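You operate a simulated robot arm through the tools that you are given. There is no shell and no other tool.

The job below is to be done with a simulated robot arm. You get a single attempt, and the scene is never put back.

JOB
Share out the padlocks on the top of the steel bench. At the end: the red padlock from the top of the steel bench is on top of the brown carton (marked "NUTS") on the top of the steel bench; the black pot stands on top of the silver spacer; the green padlock from the top of the steel bench is in the grey tin (marked "METAL") on the top of the steel bench; the yellow padlock from the top of the steel bench is in the silver small basket; the white fuse (marked "6 A") from the top of the steel bench stands where the black pot stood; whatever was shut is shut again. Leave all else as you found it, and nothing knocked over.

It is judged by the outcome, as a careful person would: the job done as asked, and still so three seconds after it is handed in. It fails if anything else is knocked over, pushed out of place, dropped, spilled or broken.

ROBOT AND FRAMES
A 6-joint arm with a two-finger parallel gripper, fixed in place. Base frame: the origin is at the foot of the arm, x ahead of it, y to its left, z up; the work surface is at about z = 0.8. Readings come in m, rad, newtons and seconds.
With the tool pointing down near the work surface it reaches from about 0.34 to 0.76 m from the base axis. Its first joint turns from -1.152 to 1.152 rad. Payload 2.45 kg.
The tool frame sits at the grasp point between the pads (the TCP): z along the fingers, y along the line on which they close. The tips reach 0.024 m beyond it. Largest opening 0.068 m; finger width 0.017, thickness 0.01; the body of the gripper, 0.04 by 0.07 m, starts 0.041 m behind the TCP.
Orientation is that of the tool frame in the base frame, as a unit quaternion [w, x, y, z]. With the fingers straight down and closing along the base's y, the tool's x points along the base's -x, its y along +y and its z along -z.

CONTROLS
- The arm moves only by the tool move_arm. Its argument "rows" is a list of rows, each a list of 3 entries, a list of its own where there are three numbers: the shift along the tool's x, y, z in m, then the turn, a rotation vector about the tool's x, y, z in rad, then the finger opening in m, from 0 to 0.068. In form: [[[dx, dy, dz], [ax, ay, az], claw], ...]. A call has 1 to 20 rows; each row is the pose to reach, as a shift and turn from the pose commanded when the call began, along the tool's axes at that moment. Rows are played at 5 a second. More than 0.05 m and 0.15 rad between two rows, or a gripper value outside its range, and nothing of the call is played. Where a pose cannot be reached the arm comes as near as it can. A force on the tool above 40 N (or 10 N above the force at the start of the call, whichever is more), or a blocked arm, ends the call early, and 0.2 s more pass. Each finger travels about 0.108 m/s and halts on what it meets, pressing with about 23 N; the grip force reading is that of the motor and also rises with nothing between the fingers. The clock runs only during rows and for 0.2 s after the last one: add rows that repeat a pose to give the fingers time. The reply holds the time, the measured pose of the TCP, the force on the tool along the base axes, the opening and the grip force, in the units named above and with some noise, with the torque about the TCP (base axes, N m) and any sound that the robot's microphone picked up, and new pictures: "show" is both (left out), scene, wrist or none.
- Cameras (640 x 400 px; columns grow to the right, rows downward): "scene" is fixed at [0.1663, 0.4326, 1.4409]; the picture's right is [-0.54, -0.84, 0.00], its down [-0.58, 0.37, -0.73] and it looks along [0.61, -0.39, -0.69] (base axes); focal length 322 px, centre (320, 200). "wrist" rides on the gripper at [0.084, 0.011, -0.075] in the tool frame; the picture's right is [-0.13, 0.99, 0.00], its down [-0.60, -0.08, -0.79] and it looks along [-0.79, -0.10, 0.61] (tool axes); focal length 251 px, centre (320, 200). There is no depth. A picture from a camera that has moved, and an enlarged one, comes with that camera's place and axes in the base frame and with its lens. The place of the scene camera against the robot may be out by one fixed shift of up to 0.025 m in any direction.
- zoom(camera, box): a new picture of the part [left, top, right, bottom] of that camera's present view, enlarged. It takes no simulated time.
- close_job(): hands the job in; it is judged then, once.

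Nothing tells you positions but the pictures and the camera data. Unless the task says otherwise, let go and move clear before handing in.

The tools are called after "Request:" as a command line: name --argument value ..., lists and objects as JSON in quotes. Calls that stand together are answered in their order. move_arm: Moves the arm, as the interface text tells. Its arguments: {"type":"object","properties":{"rows":{"type":"array"},"show":{"type":"string","enum":["both","scene","wrist","none"]}},"required":["rows"]} The other tools are called the same way: zoom (camera, box) takes an enlarged picture of a part of a camera's view; close_job () hands the job in.

At the start:

```text
t: 0.0
position: [0.432, -0.2289, 1.1073]
orientation: [0.0, 0.0, 1.0, 0.0]
force: [0.4, -0.2, 0.1]
wrist_torque: [0.02, 0.01, -0.02]
width: 0.0679
finger_force: 0.0
```

scene: 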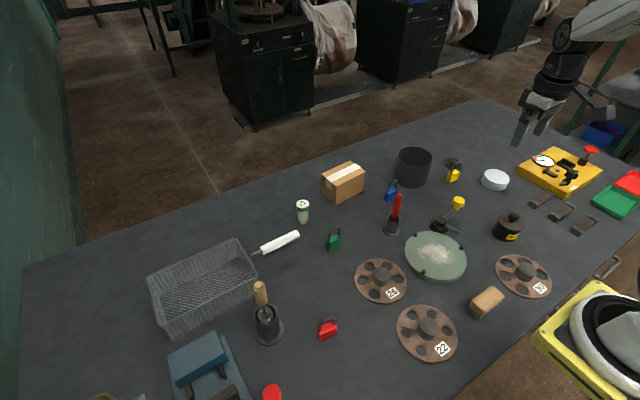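
wrist: 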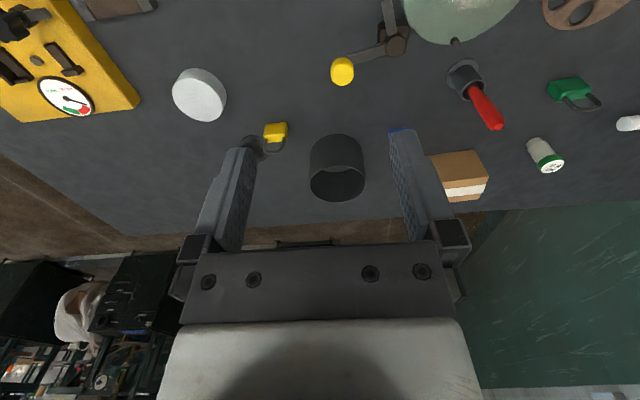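

I see a steel bench with padlocks (red, green, blue, yellow), a brown carton, a dark tin, a wire basket, a black pot and other items. I'll look closer before moving anything.

Request:
zoom --camera "scene" --box '[300, 130, 480, 260]'

Request:
zoom --camera "scene" --box '[460, 120, 640, 250]'

Request:
zoom --camera "scene" --box '[130, 220, 350, 400]'

Request:
zoom --camera "scene" --box '[340, 220, 560, 380]'

Request:
zoom --camera "wrist" --box '[0, 0, 320, 200]'

Request:
zoom --camera "wrist" --box '[320, 0, 640, 200]'

```text
3.08 times, centred on (390, 195) of scene
camera zoom: at [0.1663, 0.4326, 1.4409], right [-0.54, -0.84, 0.0], down [-0.58, 0.37, -0.73], along [0.61, -0.39, -0.69], focal length 990 px, centre (105, 215)
```

zoom: 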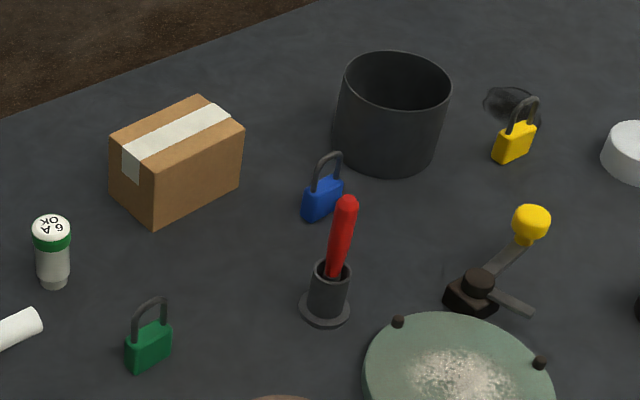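

```text
3.08 times, centred on (550, 185) of scene
camera zoom: at [0.1663, 0.4326, 1.4409], right [-0.54, -0.84, 0.0], down [-0.58, 0.37, -0.73], along [0.61, -0.39, -0.69], focal length 990 px, centre (-388, 246)
```

zoom: 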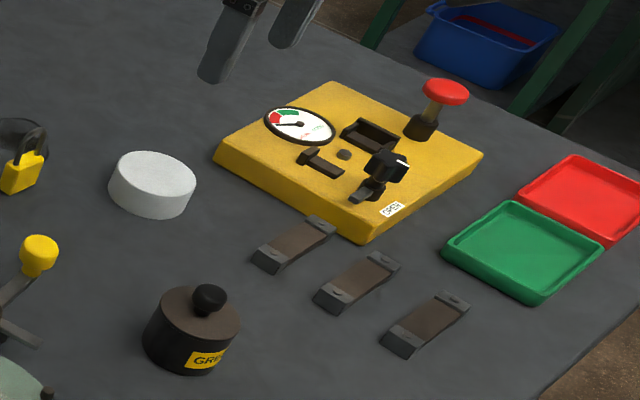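

```text
2.22 times, centred on (240, 310) of scene
camera zoom: at [0.1663, 0.4326, 1.4409], right [-0.54, -0.84, 0.0], down [-0.58, 0.37, -0.73], along [0.61, -0.39, -0.69], focal length 715 px, centre (498, -44)
```

zoom: 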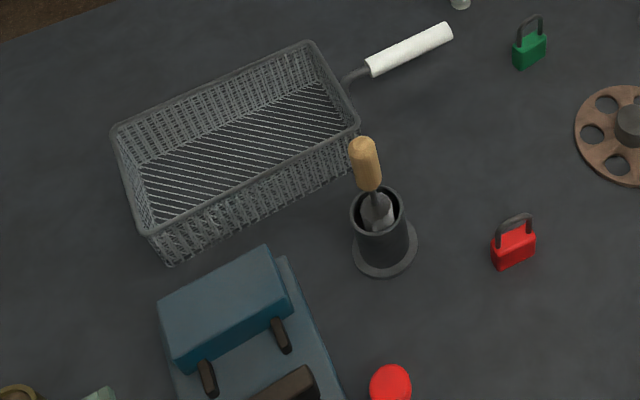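

```text
2.50 times, centred on (450, 300) of scene
camera zoom: at [0.1663, 0.4326, 1.4409], right [-0.54, -0.84, 0.0], down [-0.58, 0.37, -0.73], along [0.61, -0.39, -0.69], focal length 804 px, centre (-5, -50)
```

zoom: 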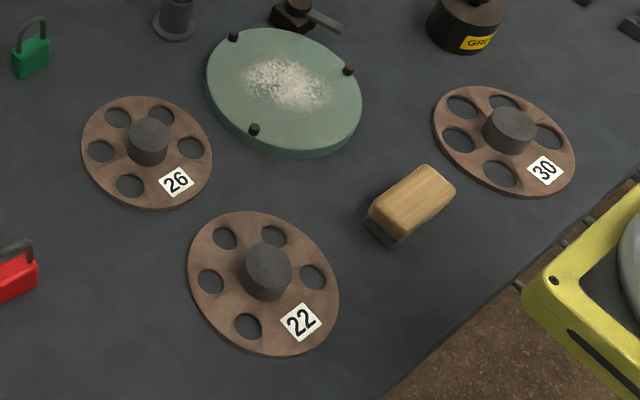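

```text
2.00 times, centred on (160, 100) of wrist
camera zoom: at [0.3473, -0.2178, 1.1822], right [0.13, 0.99, 0.0], down [0.6, -0.08, 0.79], along [0.79, -0.1, -0.61], focal length 503 px, centre (640, 400)
```

zoom: 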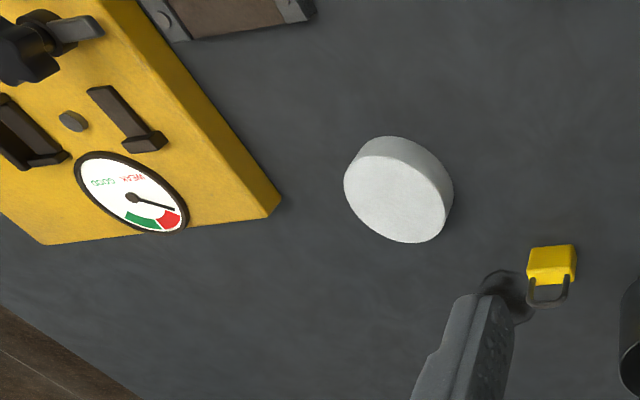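

```text
2.00 times, centred on (480, 100) of wrist
camera zoom: at [0.3473, -0.2178, 1.1822], right [0.13, 0.99, 0.0], down [0.6, -0.08, 0.79], along [0.79, -0.1, -0.61], focal length 503 px, centre (0, 400)
```

zoom: 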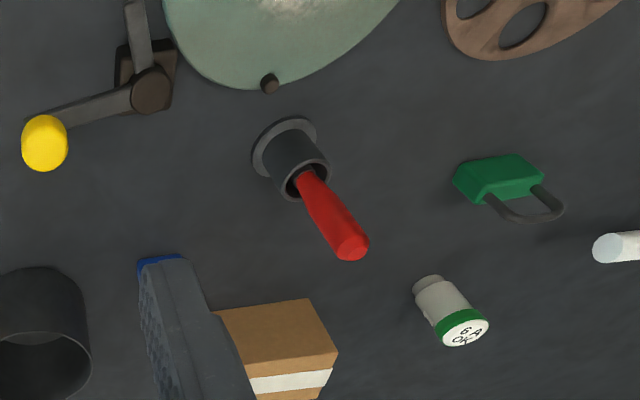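

I see most of the items, but the identity of the spacer, the pot and what lies near the yellow padlock need closer looks. I'll enlarge these parts further.

Request:
zoom --camera "scene" --box '[430, 145, 520, 201]'

Request:
zoom --camera "scene" --box '[470, 195, 550, 245]'

Request:
zoom --camera "scene" --box '[0, 300, 300, 400]'

Request:
zoom --camera "scene" --box '[520, 240, 640, 400]'

Request:
zoom --camera "wrist" --box '[240, 100, 380, 210]'

Request:
zoom --camera "scene" --box '[510, 130, 640, 220]'

```text
7.11 times, centred on (475, 173) of scene
camera zoom: at [0.1663, 0.4326, 1.4409], right [-0.54, -0.84, 0.0], down [-0.58, 0.37, -0.73], along [0.61, -0.39, -0.69], focal length 2288 px, centre (-782, 392)
```

zoom: 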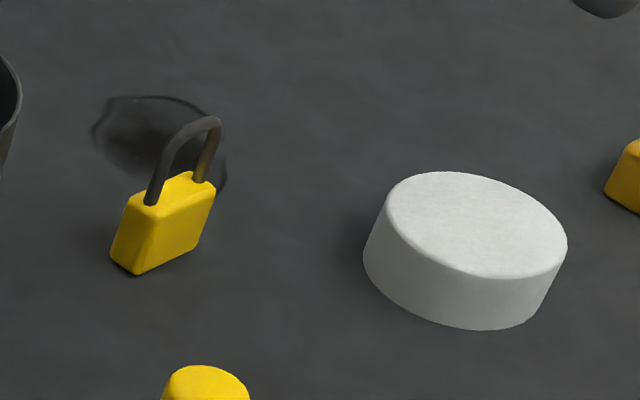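

```text
8.00 times, centred on (510, 220) of scene
camera zoom: at [0.1663, 0.4326, 1.4409], right [-0.54, -0.84, 0.0], down [-0.58, 0.37, -0.73], along [0.61, -0.39, -0.69], focal length 2574 px, centre (-1200, 40)
```

zoom: 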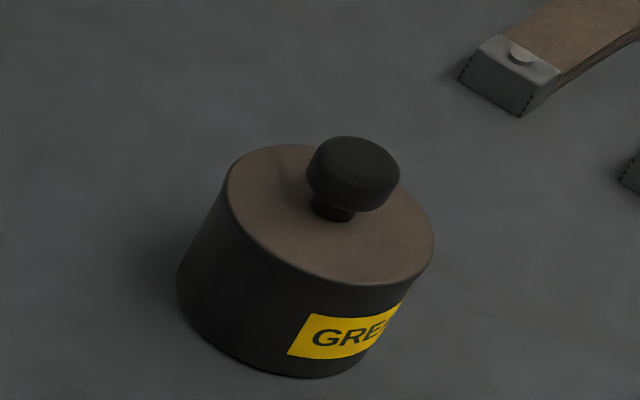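

```text
2.13 times, centred on (150, 350) of scene
camera zoom: at [0.1663, 0.4326, 1.4409], right [-0.54, -0.84, 0.0], down [-0.58, 0.37, -0.73], along [0.61, -0.39, -0.69], focal length 686 px, centre (683, -120)
```

zoom: 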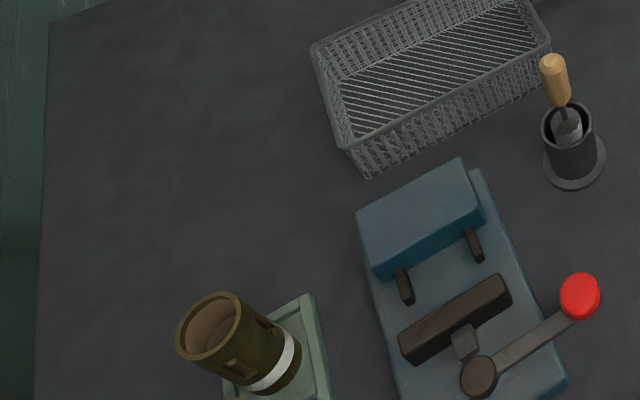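

```text
2.50 times, centred on (580, 320) of scene
camera zoom: at [0.1663, 0.4326, 1.4409], right [-0.54, -0.84, 0.0], down [-0.58, 0.37, -0.73], along [0.61, -0.39, -0.69], focal length 804 px, centre (-330, -100)
```

zoom: 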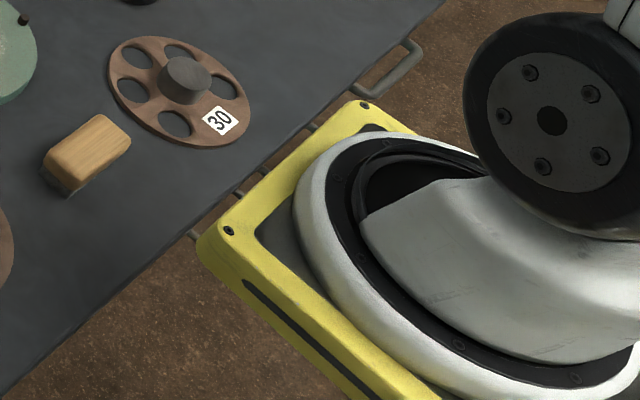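

```text
3.64 times, centred on (310, 155) of wrist
camera zoom: at [0.3473, -0.2178, 1.1822], right [0.13, 0.99, 0.0], down [0.6, -0.08, 0.79], along [0.79, -0.1, -0.61], focal length 914 px, centre (356, 364)
```

zoom: 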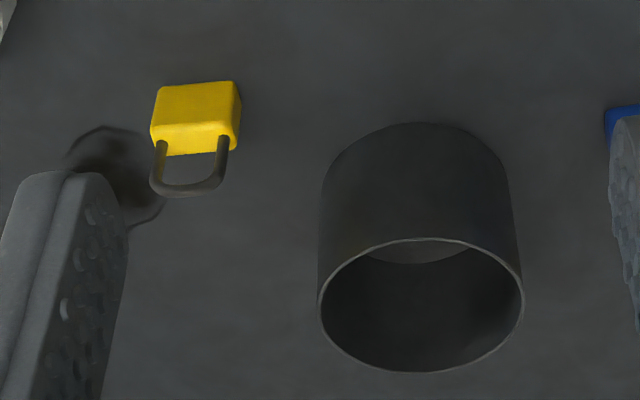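

```text
4.44 times, centred on (575, 175) of scene
camera zoom: at [0.1663, 0.4326, 1.4409], right [-0.54, -0.84, 0.0], down [-0.58, 0.37, -0.73], along [0.61, -0.39, -0.69], focal length 1430 px, centre (-813, 311)
```

zoom: 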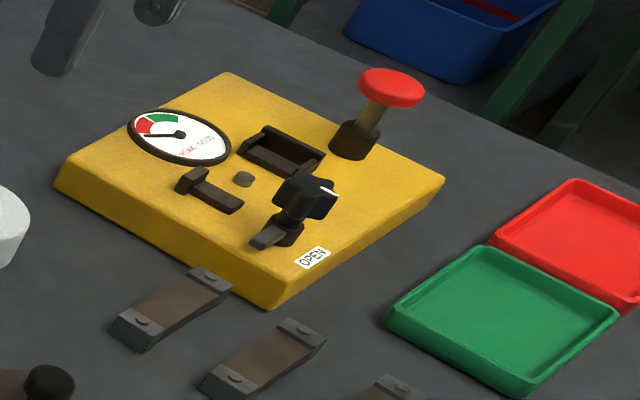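

The bench holds a lidded black pot marked "GRE…" at about (0.38, -0.27), a pale round disc (the likely silver spacer) at about (0.51, -0.42), and a dark open tin at about (0.68, -0.22). I'll move above the pot to look at it with the wrist camera.

Request:
move_arm --rows '[[[0.025, -0.02, 0.04], [0, 0, 0], 0.068], [[0.05, -0.04, 0.087], [0, 0, 0], 0.068], [[0.05, -0.04, 0.107], [0, 0, 0], 0.068]]'

```text
refused: row 1 steps farther than a row can; nothing moved
```

The step was just over the limit, so I'll use smaller rows to get above the pot.

Request:
move_arm --rows '[[[0.02, -0.015, 0.03], [0, 0, 0], 0.068], [[0.04, -0.03, 0.06], [0, 0, 0], 0.068], [[0.05, -0.04, 0.09], [0, 0, 0], 0.068], [[0.05, -0.04, 0.107], [0, 0, 0], 0.068]]'

```text
t: 1.0
position: [0.3821, -0.2673, 1.0016]
orientation: [0.0, 0.001, 1.0, 0.0]
force: [-0.1, 0.6, -0.1]
wrist_torque: [-0.01, 0.01, 0.0]
width: 0.068
finger_force: 0.1
camera wrist: at [0.2972, -0.2567, 1.0754], right [0.13, 0.99, 0.0], down [0.6, -0.08, 0.79], along [0.79, -0.1, -0.61], focal length 251 px, centre (320, 200)
```

scene: 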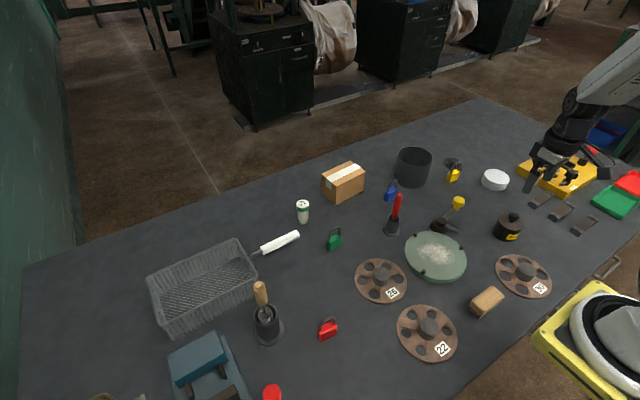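
wrist: 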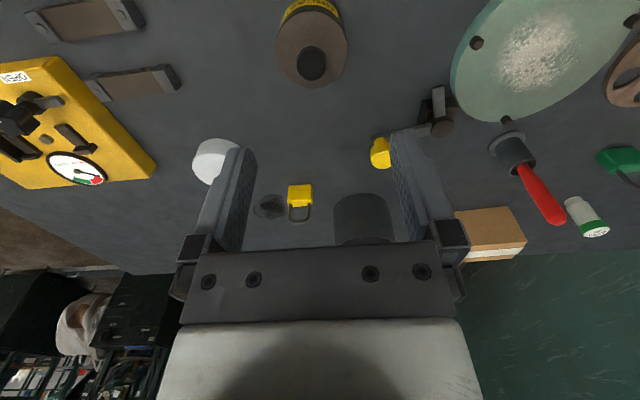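

The pot is seen at the top of the wrist view. I'll enlarge it to measure its diameter and lid.

Request:
zoom --camera "wrist" --box '[240, 0, 400, 100]'

Request:
zoom --camera "wrist" --box '[180, 110, 400, 250]'

Request:
zoom --camera "wrist" --box '[420, 100, 640, 260]'

```text
4.00 times, centred on (320, 50) of wrist
camera zoom: at [0.2972, -0.2567, 1.0754], right [0.13, 0.99, 0.0], down [0.6, -0.08, 0.79], along [0.79, -0.1, -0.61], focal length 1006 px, centre (320, 800)
```

zoom: 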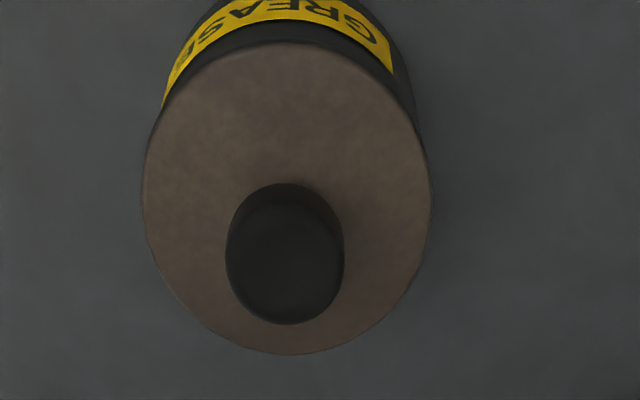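

```text
2.86 times, centred on (290, 180) of wrist
camera zoom: at [0.2972, -0.2567, 1.0754], right [0.13, 0.99, 0.0], down [0.6, -0.08, 0.79], along [0.79, -0.1, -0.61], focal length 718 px, centre (406, 257)
```

zoom: 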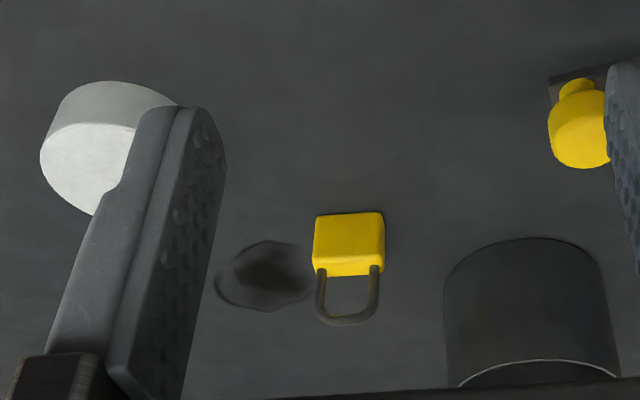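

```text
2.50 times, centred on (530, 180) of wrist
camera zoom: at [0.2972, -0.2567, 1.0754], right [0.13, 0.99, 0.0], down [0.6, -0.08, 0.79], along [0.79, -0.1, -0.61], focal length 629 px, centre (-205, 250)
```

zoom: 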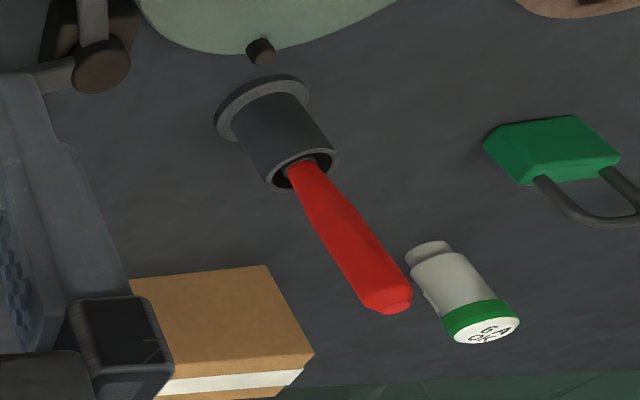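

The pot is about 0.062 m wide, with a knobbed lid. I take it to be at about (0.387, -0.275), and I'll get a second view from lower down to fix its height and centre.

Request:
move_arm --rows '[[[-0.003, -0.006, 0.03], [0, 0, 0], 0.068], [[-0.005, -0.006, 0.06], [0, 0, 0], 0.068], [[-0.005, -0.006, 0.06], [0, 0, 0], 0.068]]' --show "wrist"

Request:
zoom --camera "wrist" --box '[240, 0, 400, 100]'

```text
t: 1.8
position: [0.3878, -0.2748, 0.9425]
orientation: [0.0, 0.0, 1.0, 0.001]
force: [0.2, -0.4, -0.6]
wrist_torque: [-0.01, 0.03, 0.02]
width: 0.068
finger_force: 0.0
camera wrist: at [0.3039, -0.2645, 1.0168], right [0.13, 0.99, 0.0], down [0.6, -0.08, 0.79], along [0.79, -0.1, -0.61], focal length 251 px, centre (320, 200)
```

wrist: 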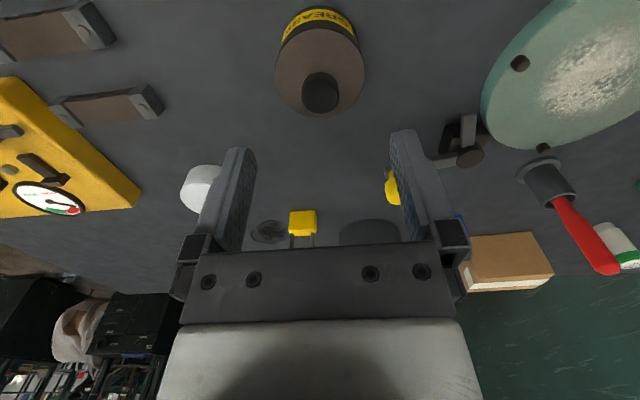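

```text
4.00 times, centred on (320, 50) of wrist
camera zoom: at [0.3039, -0.2645, 1.0168], right [0.13, 0.99, 0.0], down [0.6, -0.08, 0.79], along [0.79, -0.1, -0.61], focal length 1006 px, centre (320, 800)
```

zoom: 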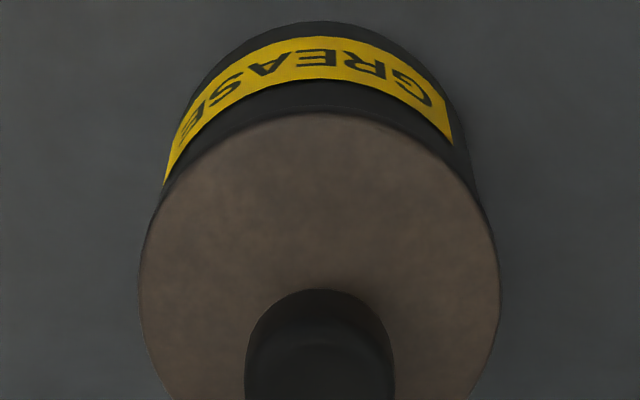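

The pot sits at about (0.391, -0.2755). It is 0.062 m wide, its body reaches z = 0.842 and its knob about 0.868. I'll come lower to check that the open fingers straddle it.

Request:
move_arm --rows '[[[-0.0035, -0.0005, 0.025], [0, 0, 0], 0.068], [[-0.0035, -0.0005, 0.046], [0, 0, 0], 0.068], [[-0.0035, -0.0005, 0.046], [0, 0, 0], 0.068]]' --show "both"

Request:
zoom --camera "wrist" --box '[210, 40, 440, 220]'

Request:
zoom --camera "scene" --box '[460, 170, 560, 250]'

```text
t: 2.6
position: [0.3912, -0.2736, 0.8961]
orientation: [0.0, 0.0, 1.0, 0.0]
force: [0.2, 0.1, 0.2]
wrist_torque: [0.04, -0.02, -0.03]
width: 0.0676
finger_force: 0.0
camera wrist: at [0.3063, -0.2642, 0.9706], right [0.13, 0.99, 0.0], down [0.6, -0.08, 0.79], along [0.79, -0.1, -0.61], focal length 251 px, centre (320, 200)
```

scene: 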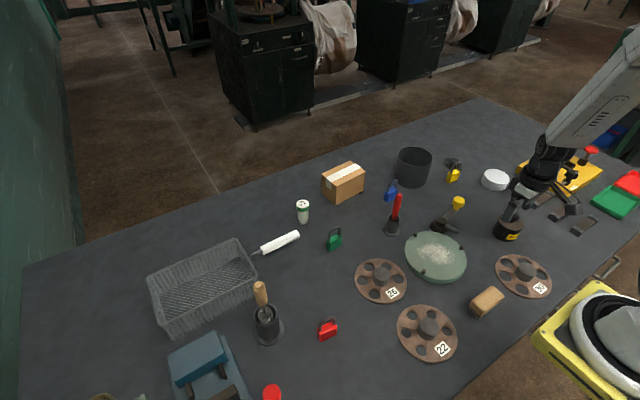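
wrist: 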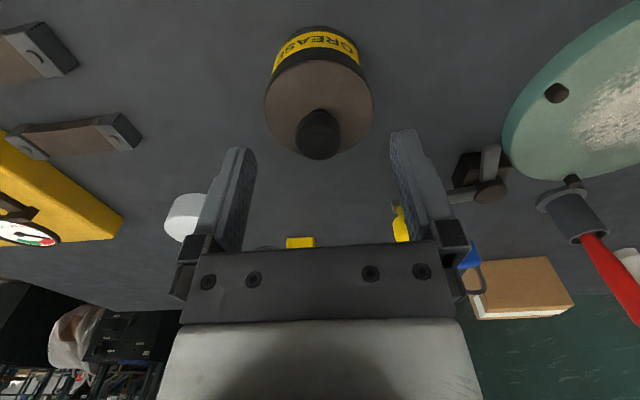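

```text
2.22 times, centred on (325, 130) of wrist
camera zoom: at [0.3063, -0.2642, 0.9706], right [0.13, 0.99, 0.0], down [0.6, -0.08, 0.79], along [0.79, -0.1, -0.61], focal length 559 px, centre (309, 356)
```

zoom: 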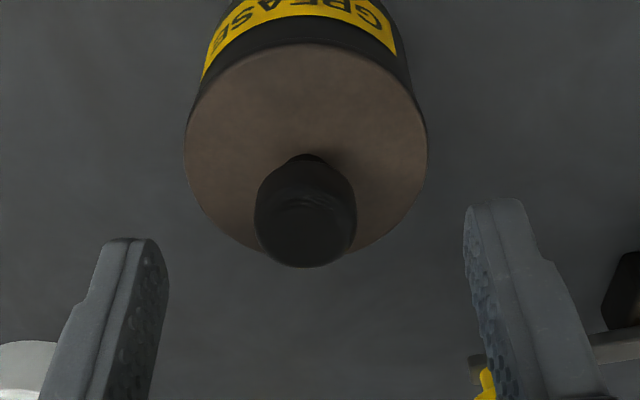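

```text
5.00 times, centred on (510, 210) of scene
camera zoom: at [0.1663, 0.4326, 1.4409], right [-0.54, -0.84, 0.0], down [-0.58, 0.37, -0.73], along [0.61, -0.39, -0.69], focal length 1609 px, centre (-630, 150)
```

zoom: 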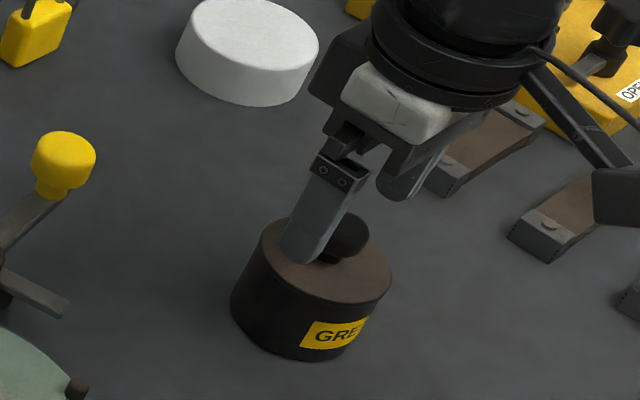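

The fingers straddle the pot centrally, within about 1.5 mm. I'll go down and then grip the pot body.

Request:
move_arm --rows '[[[-0.001, 0.0004, 0.015], [0, 0, 0], 0.068], [[-0.001, 0.0004, 0.03], [0, 0, 0], 0.068], [[-0.001, 0.0004, 0.045], [0, 0, 0], 0.068], [[-0.001, 0.0004, 0.057], [0, 0, 0], 0.068], [[-0.001, 0.0004, 0.057], [0, 0, 0], 0.068]]' --show "both"

Request:
zoom --camera "scene" --box '[460, 170, 560, 250]'

```text
t: 3.8
position: [0.3915, -0.2736, 0.8386]
orientation: [0.0, 0.0, 1.0, -0.001]
force: [-0.3, -0.6, -0.2]
wrist_torque: [0.01, -0.04, -0.04]
width: 0.0681
finger_force: 0.0
camera wrist: at [0.3074, -0.2635, 0.9129], right [0.13, 0.99, 0.0], down [0.6, -0.08, 0.79], along [0.79, -0.1, -0.61], focal length 251 px, centre (320, 200)
```

scene: 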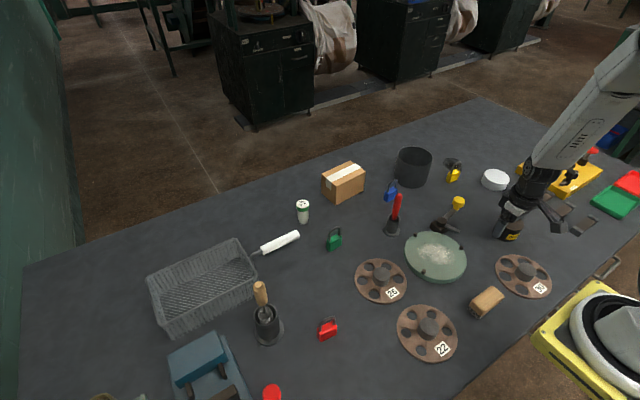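
wrist: 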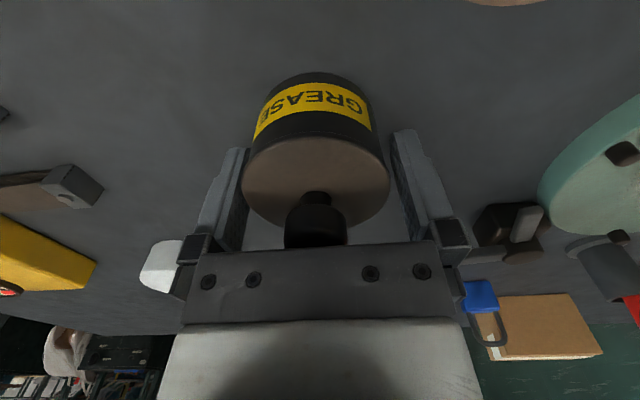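

```text
5.00 times, centred on (510, 210) of scene
camera zoom: at [0.1663, 0.4326, 1.4409], right [-0.54, -0.84, 0.0], down [-0.58, 0.37, -0.73], along [0.61, -0.39, -0.69], focal length 1609 px, centre (-630, 150)
```

zoom: 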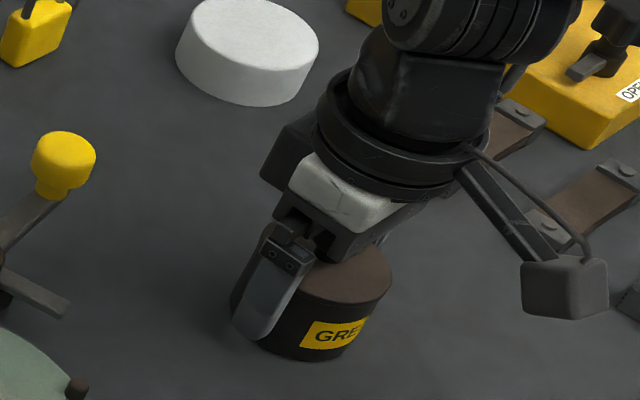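

The fingers are around the pot with no contact force. Now I close on it.

Request:
move_arm --rows '[[[-0.002, 0, 0], [0, 0, 0], 0.064], [[-0.002, 0, 0], [0, 0, 0], 0.058], [[-0.002, 0, 0], [0, 0, 0], 0.05], [[-0.002, 0, 0], [0, 0, 0], 0.05]]' --show "wrist"

```text
t: 4.8
position: [0.3936, -0.2734, 0.8384]
orientation: [0.0, 0.0, 1.0, 0.0]
force: [-0.5, -1.4, -0.9]
wrist_torque: [-0.01, 0.04, 0.01]
width: 0.0603
finger_force: 23.0
heard: snap
camera wrist: at [0.3089, -0.2637, 0.9131], right [0.13, 0.99, 0.0], down [0.6, -0.08, 0.79], along [0.79, -0.1, -0.61], focal length 251 px, centre (320, 200)
```

wrist: 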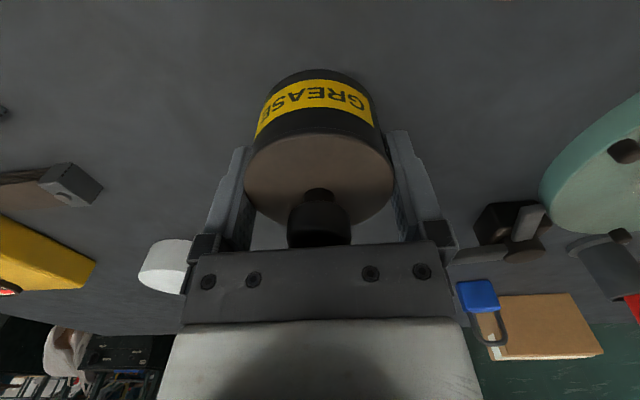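

I heard a snap as the fingers closed at 0.060 m. I'll look closely at the pot before lifting.

Request:
zoom --camera "wrist" --box '[220, 50, 420, 260]'

Request:
zoom --camera "scene" --box '[460, 170, 560, 250]'

Request:
zoom --camera "scene" --box '[320, 130, 640, 330]'

```text
1.90 times, centred on (320, 155) of wrist
camera zoom: at [0.3089, -0.2637, 0.9131], right [0.13, 0.99, 0.0], down [0.6, -0.08, 0.79], along [0.79, -0.1, -0.61], focal length 479 px, centre (320, 286)
```

zoom: 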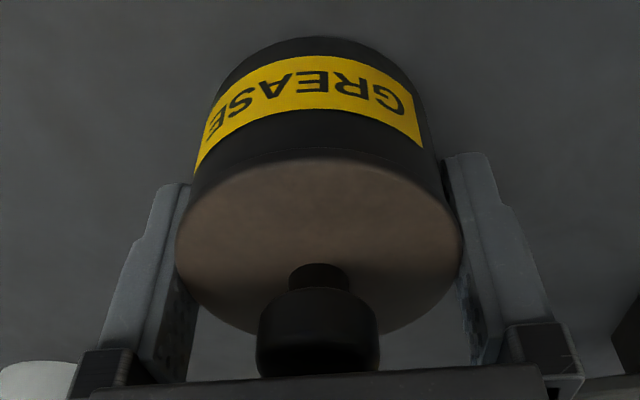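

```text
5.00 times, centred on (510, 210) of scene
camera zoom: at [0.1663, 0.4326, 1.4409], right [-0.54, -0.84, 0.0], down [-0.58, 0.37, -0.73], along [0.61, -0.39, -0.69], focal length 1609 px, centre (-630, 150)
```

zoom: 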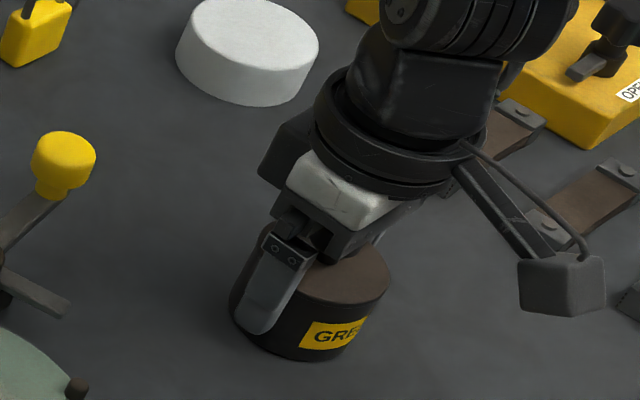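

```text
2.00 times, centred on (480, 230) of scene
camera zoom: at [0.1663, 0.4326, 1.4409], right [-0.54, -0.84, 0.0], down [-0.58, 0.37, -0.73], along [0.61, -0.39, -0.69], focal length 643 px, centre (0, 140)
```

zoom: 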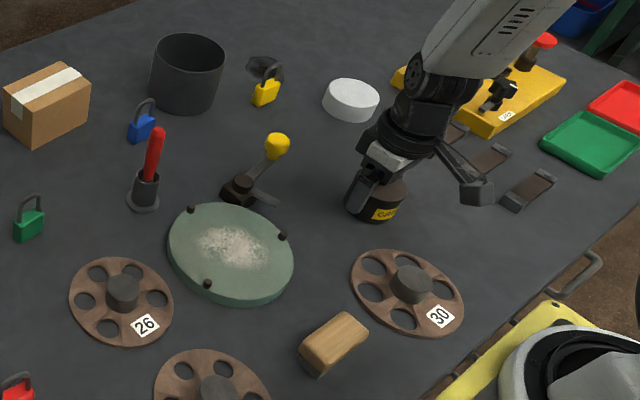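

The pot looks intact, lid on, and the grip is 23 N. I'll lift it a little and check that body and lid come up together.

Request:
move_arm --rows '[[[0, 0, -0.01], [0, 0, 0], 0.05], [[0, 0, -0.025], [0, 0, 0], 0.05], [[0, 0, -0.04], [0, 0, 0], 0.05], [[0, 0, -0.04], [0, 0, 0], 0.05]]' --show "both"

Request:
zoom --camera "scene" --box '[460, 170, 560, 250]'

```text
t: 5.8
position: [0.3925, -0.2746, 0.8779]
orientation: [0.0, 0.0, 1.0, -0.001]
force: [0.0, 0.1, -0.5]
wrist_torque: [-0.01, 0.01, -0.02]
width: 0.0604
finger_force: 23.7
camera wrist: at [0.3089, -0.2639, 0.9517], right [0.13, 0.99, 0.0], down [0.6, -0.08, 0.79], along [0.79, -0.1, -0.61], focal length 251 px, centre (320, 200)
```

scene: 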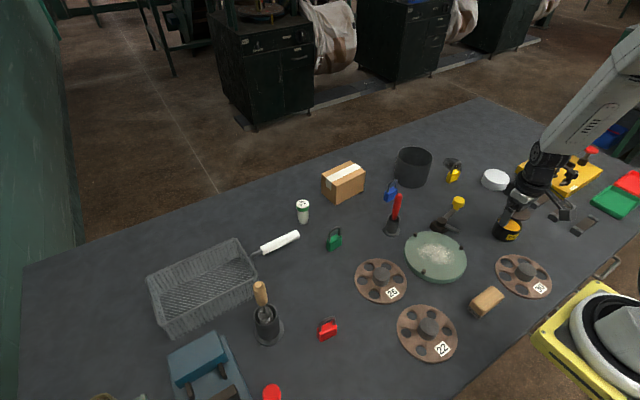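
wrist: 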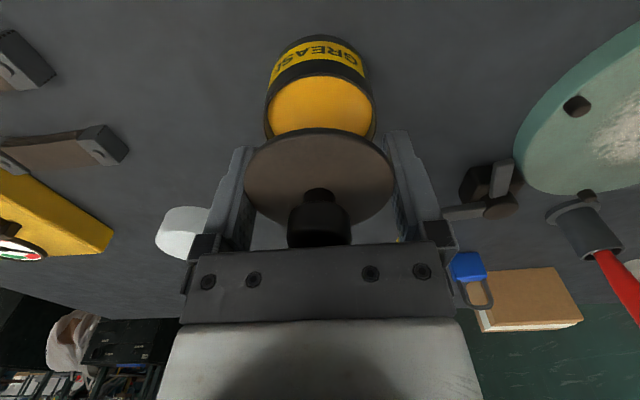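

```text
5.00 times, centred on (510, 210) of scene
camera zoom: at [0.1663, 0.4326, 1.4409], right [-0.54, -0.84, 0.0], down [-0.58, 0.37, -0.73], along [0.61, -0.39, -0.69], focal length 1609 px, centre (-630, 150)
```

zoom: 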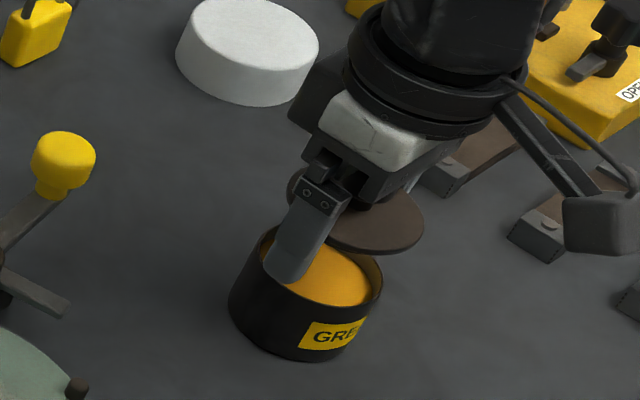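

The lid alone came up: the pot body stayed with its grease exposed. I'll set the lid straight back down on the pot, then handle lid and body separately, taking the lid by its knob.

Request:
move_arm --rows '[[[0, 0, 0.012], [0, 0, 0], 0.05], [[0, 0, 0.024], [0, 0, 0], 0.05], [[0, 0, 0.034], [0, 0, 0], 0.05], [[0, 0, 0.039], [0, 0, 0], 0.05], [[0, 0, 0.0405], [0, 0, 0], 0.05], [[0, 0, 0.0405], [0, 0, 0], 0.05]]' --show "both"

Request:
zoom --camera "wrist" --box '[220, 50, 420, 260]'

Request:
zoom --camera "scene" --box '[460, 170, 560, 250]'

```text
t: 7.2
position: [0.3935, -0.2749, 0.8383]
orientation: [0.001, -0.001, 1.0, -0.001]
force: [-3.2, 7.3, 25.9]
wrist_torque: [0.1, 0.1, -0.04]
width: 0.0606
finger_force: 23.0
heard: snap
camera wrist: at [0.309, -0.2645, 0.9125], right [0.13, 0.99, 0.0], down [0.6, -0.08, 0.79], along [0.79, -0.1, -0.61], focal length 251 px, centre (320, 200)
```

scene: 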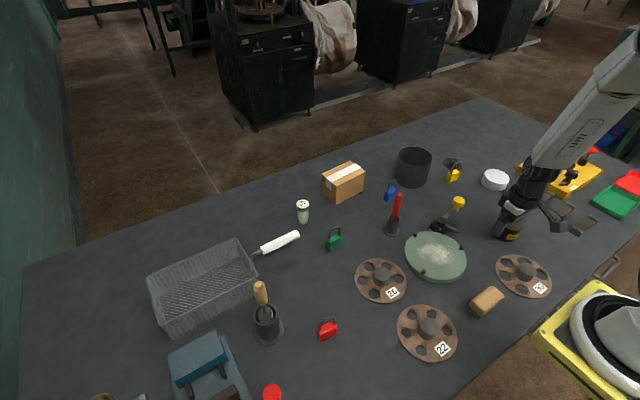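
wrist: 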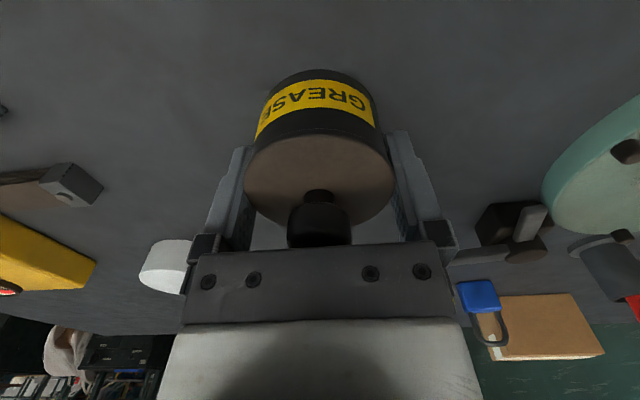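

```text
1.90 times, centred on (320, 155) of wrist
camera zoom: at [0.309, -0.2645, 0.9125], right [0.13, 0.99, 0.0], down [0.6, -0.08, 0.79], along [0.79, -0.1, -0.61], focal length 479 px, centre (320, 286)
```

zoom: 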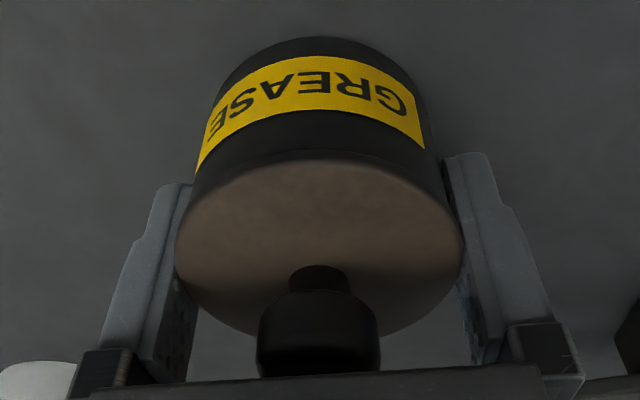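

```text
5.00 times, centred on (510, 210) of scene
camera zoom: at [0.1659, 0.433, 1.4408], right [-0.54, -0.84, 0.0], down [-0.58, 0.37, -0.73], along [0.61, -0.39, -0.69], focal length 1609 px, centre (-630, 150)
```

zoom: 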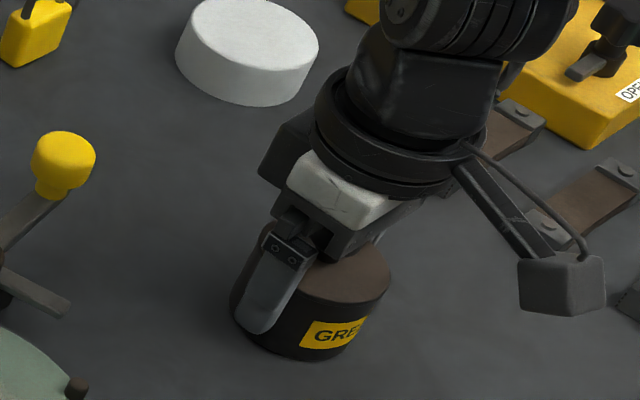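

A snap sounded as the lid seated with about 26 N, so it is back on. I'll release, rise, and then take the lid by the knob.

Request:
move_arm --rows '[[[0, 0, 0], [0, 0, 0], 0.068], [[0, 0, 0], [0, 0, 0], 0.068], [[0, 0, -0.02], [0, 0, 0], 0.068], [[0, 0, -0.045], [0, 0, 0], 0.068], [[0, 0, -0.065], [0, 0, 0], 0.068], [[0, 0, -0.065], [0, 0, 0], 0.068]]' --show "wrist"

Request:
zoom --camera "wrist" --box '[210, 20, 430, 180]'

Request:
zoom --camera "scene" --box '[460, 170, 560, 250]'

```text
t: 8.6
position: [0.3936, -0.2733, 0.9018]
orientation: [0.0, 0.0, 1.0, 0.0]
force: [-0.2, 0.1, 0.1]
wrist_torque: [-0.01, -0.02, 0.02]
width: 0.0681
finger_force: 0.0
camera wrist: at [0.3096, -0.2641, 0.976], right [0.13, 0.99, 0.0], down [0.6, -0.08, 0.79], along [0.79, -0.1, -0.61], focal length 251 px, centre (320, 200)
```

wrist: 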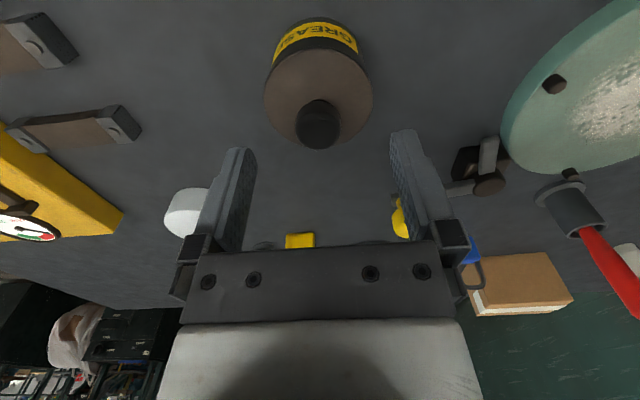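

```text
2.50 times, centred on (320, 100) of wrist
camera zoom: at [0.3096, -0.2641, 0.976], right [0.13, 0.99, 0.0], down [0.6, -0.08, 0.79], along [0.79, -0.1, -0.61], focal length 629 px, centre (320, 450)
```

zoom: 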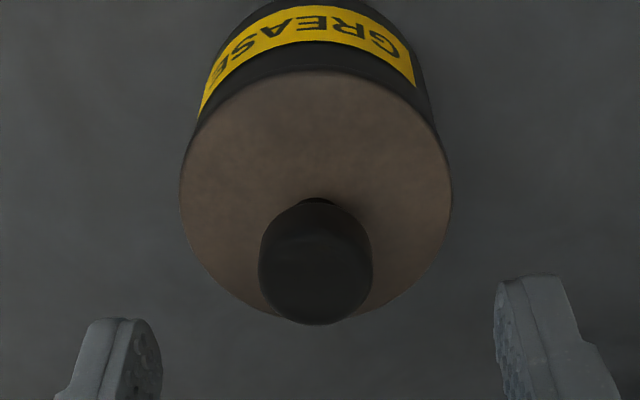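

```text
5.00 times, centred on (510, 210) of scene
camera zoom: at [0.1663, 0.4326, 1.4409], right [-0.54, -0.84, 0.0], down [-0.58, 0.37, -0.73], along [0.61, -0.39, -0.69], focal length 1609 px, centre (-630, 150)
```

zoom: 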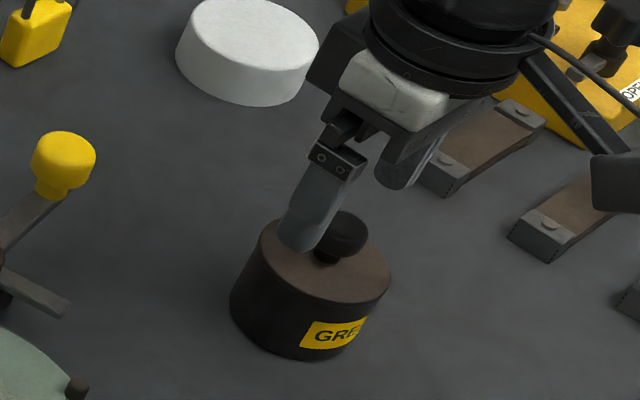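

The pot stands in place with its lid on, and the knob is centred between the fingers. I'll lower onto the knob and grip it.

Request:
move_arm --rows '[[[0, 0, 0.015], [0, 0, 0], 0.06], [[0, 0, 0.03], [0, 0, 0], 0.05], [[0, 0, 0.03], [0, 0, 0], 0.035], [[0, 0, 0.03], [0, 0, 0], 0.025], [[0, 0, 0.03], [0, 0, 0], 0.012], [[0, 0, 0.03], [0, 0, 0], 0.012]]' --show "wrist"

Request:
zoom --camera "scene" --box '[460, 170, 560, 250]'

Request:
zoom --camera "wrist" --box '[210, 60, 430, 240]'

```text
t: 10.0
position: [0.394, -0.2762, 0.8732]
orientation: [0.002, 0.0, 1.0, -0.002]
force: [2.8, -4.2, 25.5]
wrist_torque: [0.03, -0.02, 0.09]
width: 0.0252
finger_force: 7.7
camera wrist: at [0.3105, -0.2658, 0.9468], right [0.13, 0.99, 0.0], down [0.6, -0.08, 0.8], along [0.79, -0.11, -0.61], focal length 251 px, centre (320, 200)
```

wrist: 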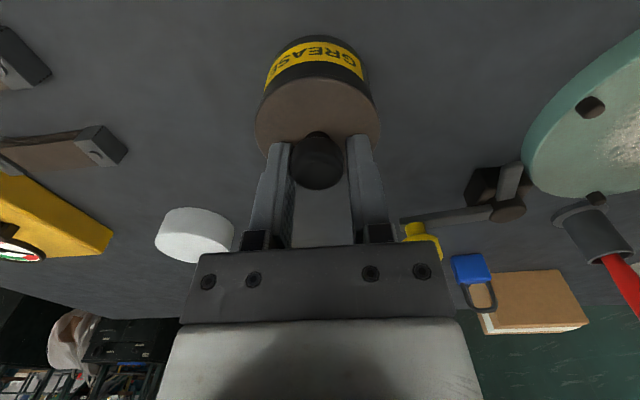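

```text
5.00 times, centred on (510, 210) of scene
camera zoom: at [0.166, 0.4327, 1.4409], right [-0.54, -0.84, 0.0], down [-0.58, 0.37, -0.73], along [0.61, -0.39, -0.69], focal length 1609 px, centre (-630, 150)
```

zoom: 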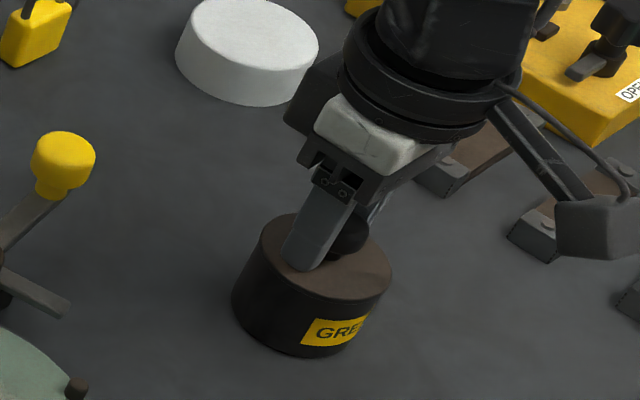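

```text
2.22 times, centred on (320, 150) of wrist
camera zoom: at [0.3105, -0.2658, 0.9468], right [0.13, 0.99, 0.0], down [0.6, -0.08, 0.8], along [0.79, -0.11, -0.61], focal length 559 px, centre (320, 311)
```

zoom: 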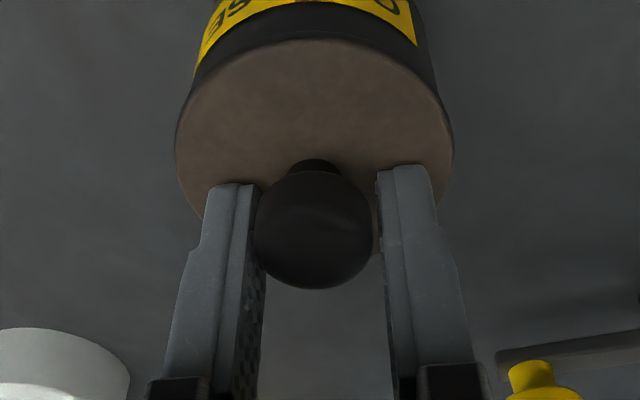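

The fingertips are pressing on the lid top (25 N), so the lid is a bit higher than I estimated. I'll open slightly, rise 4 mm, then grip the knob.

Request:
move_arm --rows '[[[0, 0, -0.003], [0, 0, 0], 0.034], [[0, 0, -0.0055], [0, 0, 0], 0.034], [[0, 0, -0.0055], [0, 0, 0], 0.024], [[0, 0, -0.0055], [0, 0, 0], 0.012], [[0, 0, -0.0055], [0, 0, 0], 0.012], [[0, 0, -0.0055], [0, 0, 0], 0.012]]' --show "wrist"

Request:
zoom --camera "scene" --box '[460, 170, 560, 250]'

Request:
zoom --camera "wrist" --box '[210, 60, 430, 240]'

```text
t: 11.4
position: [0.3943, -0.2742, 0.8774]
orientation: [0.0, 0.0, 1.0, 0.0]
force: [-0.3, 0.6, 0.6]
wrist_torque: [0.05, 0.01, 0.0]
width: 0.0225
finger_force: 23.3
heard: snap
camera wrist: at [0.309, -0.2644, 0.952], right [0.13, 0.99, 0.0], down [0.6, -0.08, 0.79], along [0.79, -0.1, -0.61], focal length 251 px, centre (320, 200)
```

wrist: 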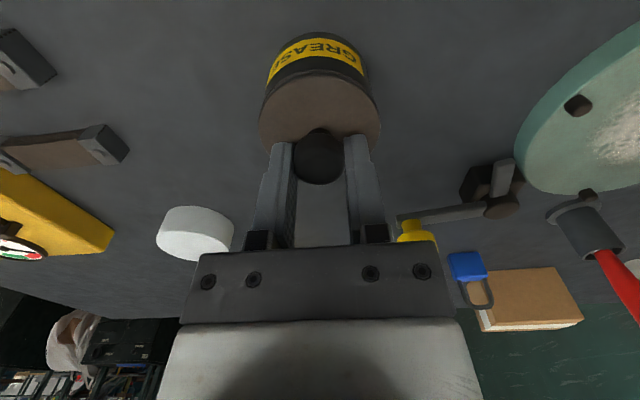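

```text
5.00 times, centred on (510, 210) of scene
camera zoom: at [0.1663, 0.4326, 1.4409], right [-0.54, -0.84, 0.0], down [-0.58, 0.37, -0.73], along [0.61, -0.39, -0.69], focal length 1609 px, centre (-630, 150)
```

zoom: 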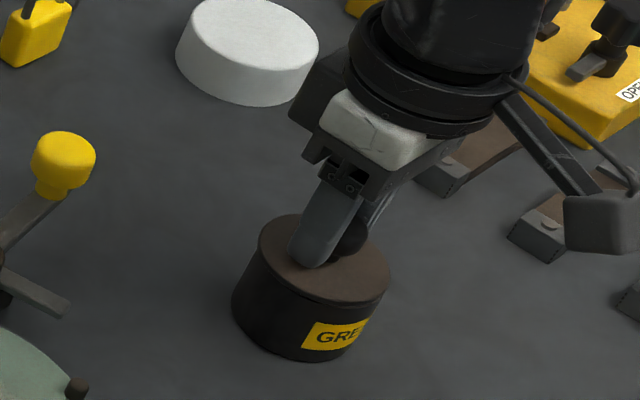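

```text
2.22 times, centred on (320, 150) of wrist
camera zoom: at [0.309, -0.2644, 0.952], right [0.13, 0.99, 0.0], down [0.6, -0.08, 0.79], along [0.79, -0.1, -0.61], focal length 559 px, centre (320, 311)
```

zoom: 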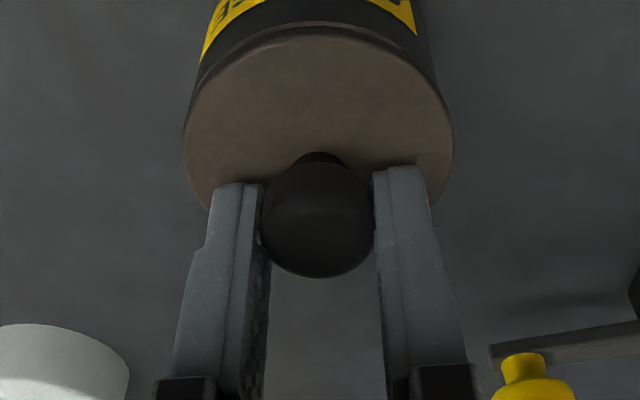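

The knob is held and a snap sounded again, so gripping it has freed the lid. I'll lift the lid and look at its underside and the pot's rim.

Request:
move_arm --rows '[[[0, 0, -0.015], [0, 0, 0], 0.012], [[0, 0, -0.035], [0, 0, 0], 0.012], [[0, 0, -0.055], [0, 0, 0], 0.012], [[0, 0, -0.055], [0, 0, 0], 0.012]]' --show "both"

Request:
zoom --camera "scene" --box '[460, 170, 560, 250]'

Request:
zoom --camera "wrist" --box '[210, 0, 430, 180]'

Request:
zoom --camera "wrist" --box '[100, 120, 500, 330]'

```text
t: 12.4
position: [0.3932, -0.2736, 0.9328]
orientation: [-0.001, -0.001, 1.0, 0.0]
force: [-0.7, 0.1, -0.6]
wrist_torque: [0.0, 0.02, -0.01]
width: 0.0227
finger_force: 22.5
camera wrist: at [0.308, -0.2639, 1.0078], right [0.13, 0.99, 0.0], down [0.6, -0.08, 0.79], along [0.79, -0.1, -0.61], focal length 251 px, centre (320, 200)
```

scene: 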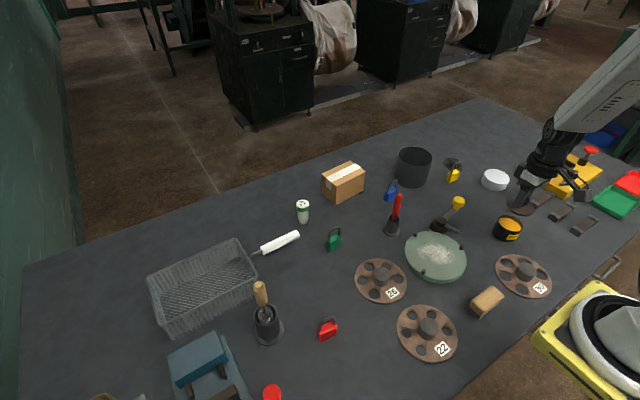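
wrist: 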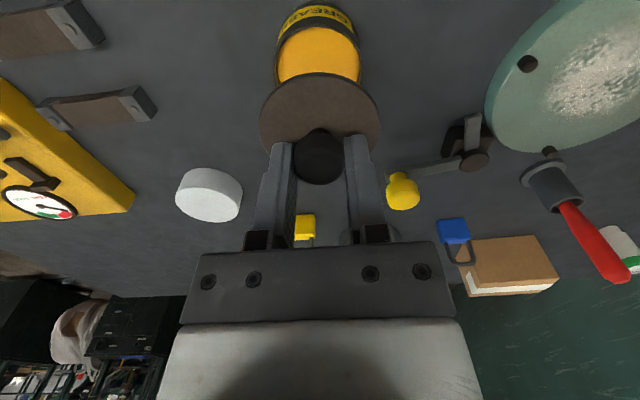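

```text
5.00 times, centred on (510, 210) of scene
camera zoom: at [0.1663, 0.4326, 1.4409], right [-0.54, -0.84, 0.0], down [-0.58, 0.37, -0.73], along [0.61, -0.39, -0.69], focal length 1609 px, centre (-630, 150)
```

zoom: 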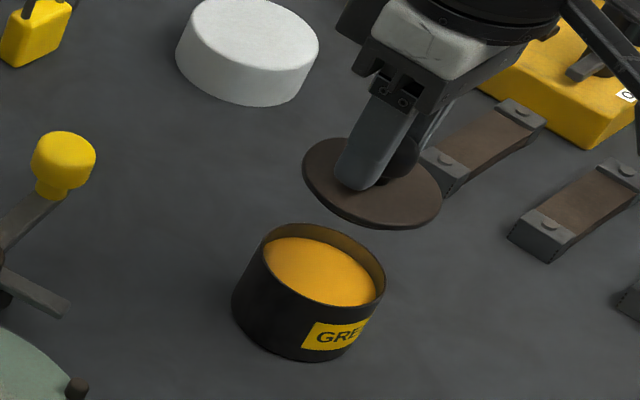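

```text
2.22 times, centred on (320, 90) of wrist
camera zoom: at [0.308, -0.2639, 1.0078], right [0.13, 0.99, 0.0], down [0.6, -0.08, 0.79], along [0.79, -0.1, -0.61], focal length 559 px, centre (320, 444)
```

zoom: 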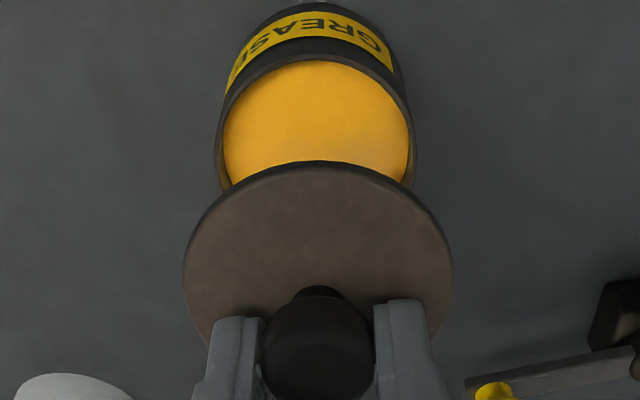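

```text
1.60 times, centred on (300, 225) of wrist
camera zoom: at [0.308, -0.2639, 1.0078], right [0.13, 0.99, 0.0], down [0.6, -0.08, 0.79], along [0.79, -0.1, -0.61], focal length 402 px, centre (352, 160)
```

zoom: 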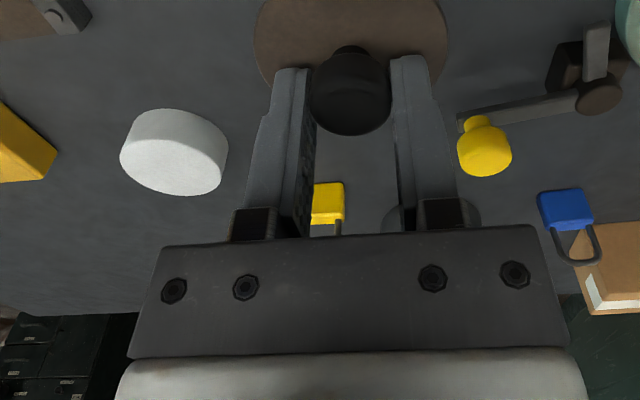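

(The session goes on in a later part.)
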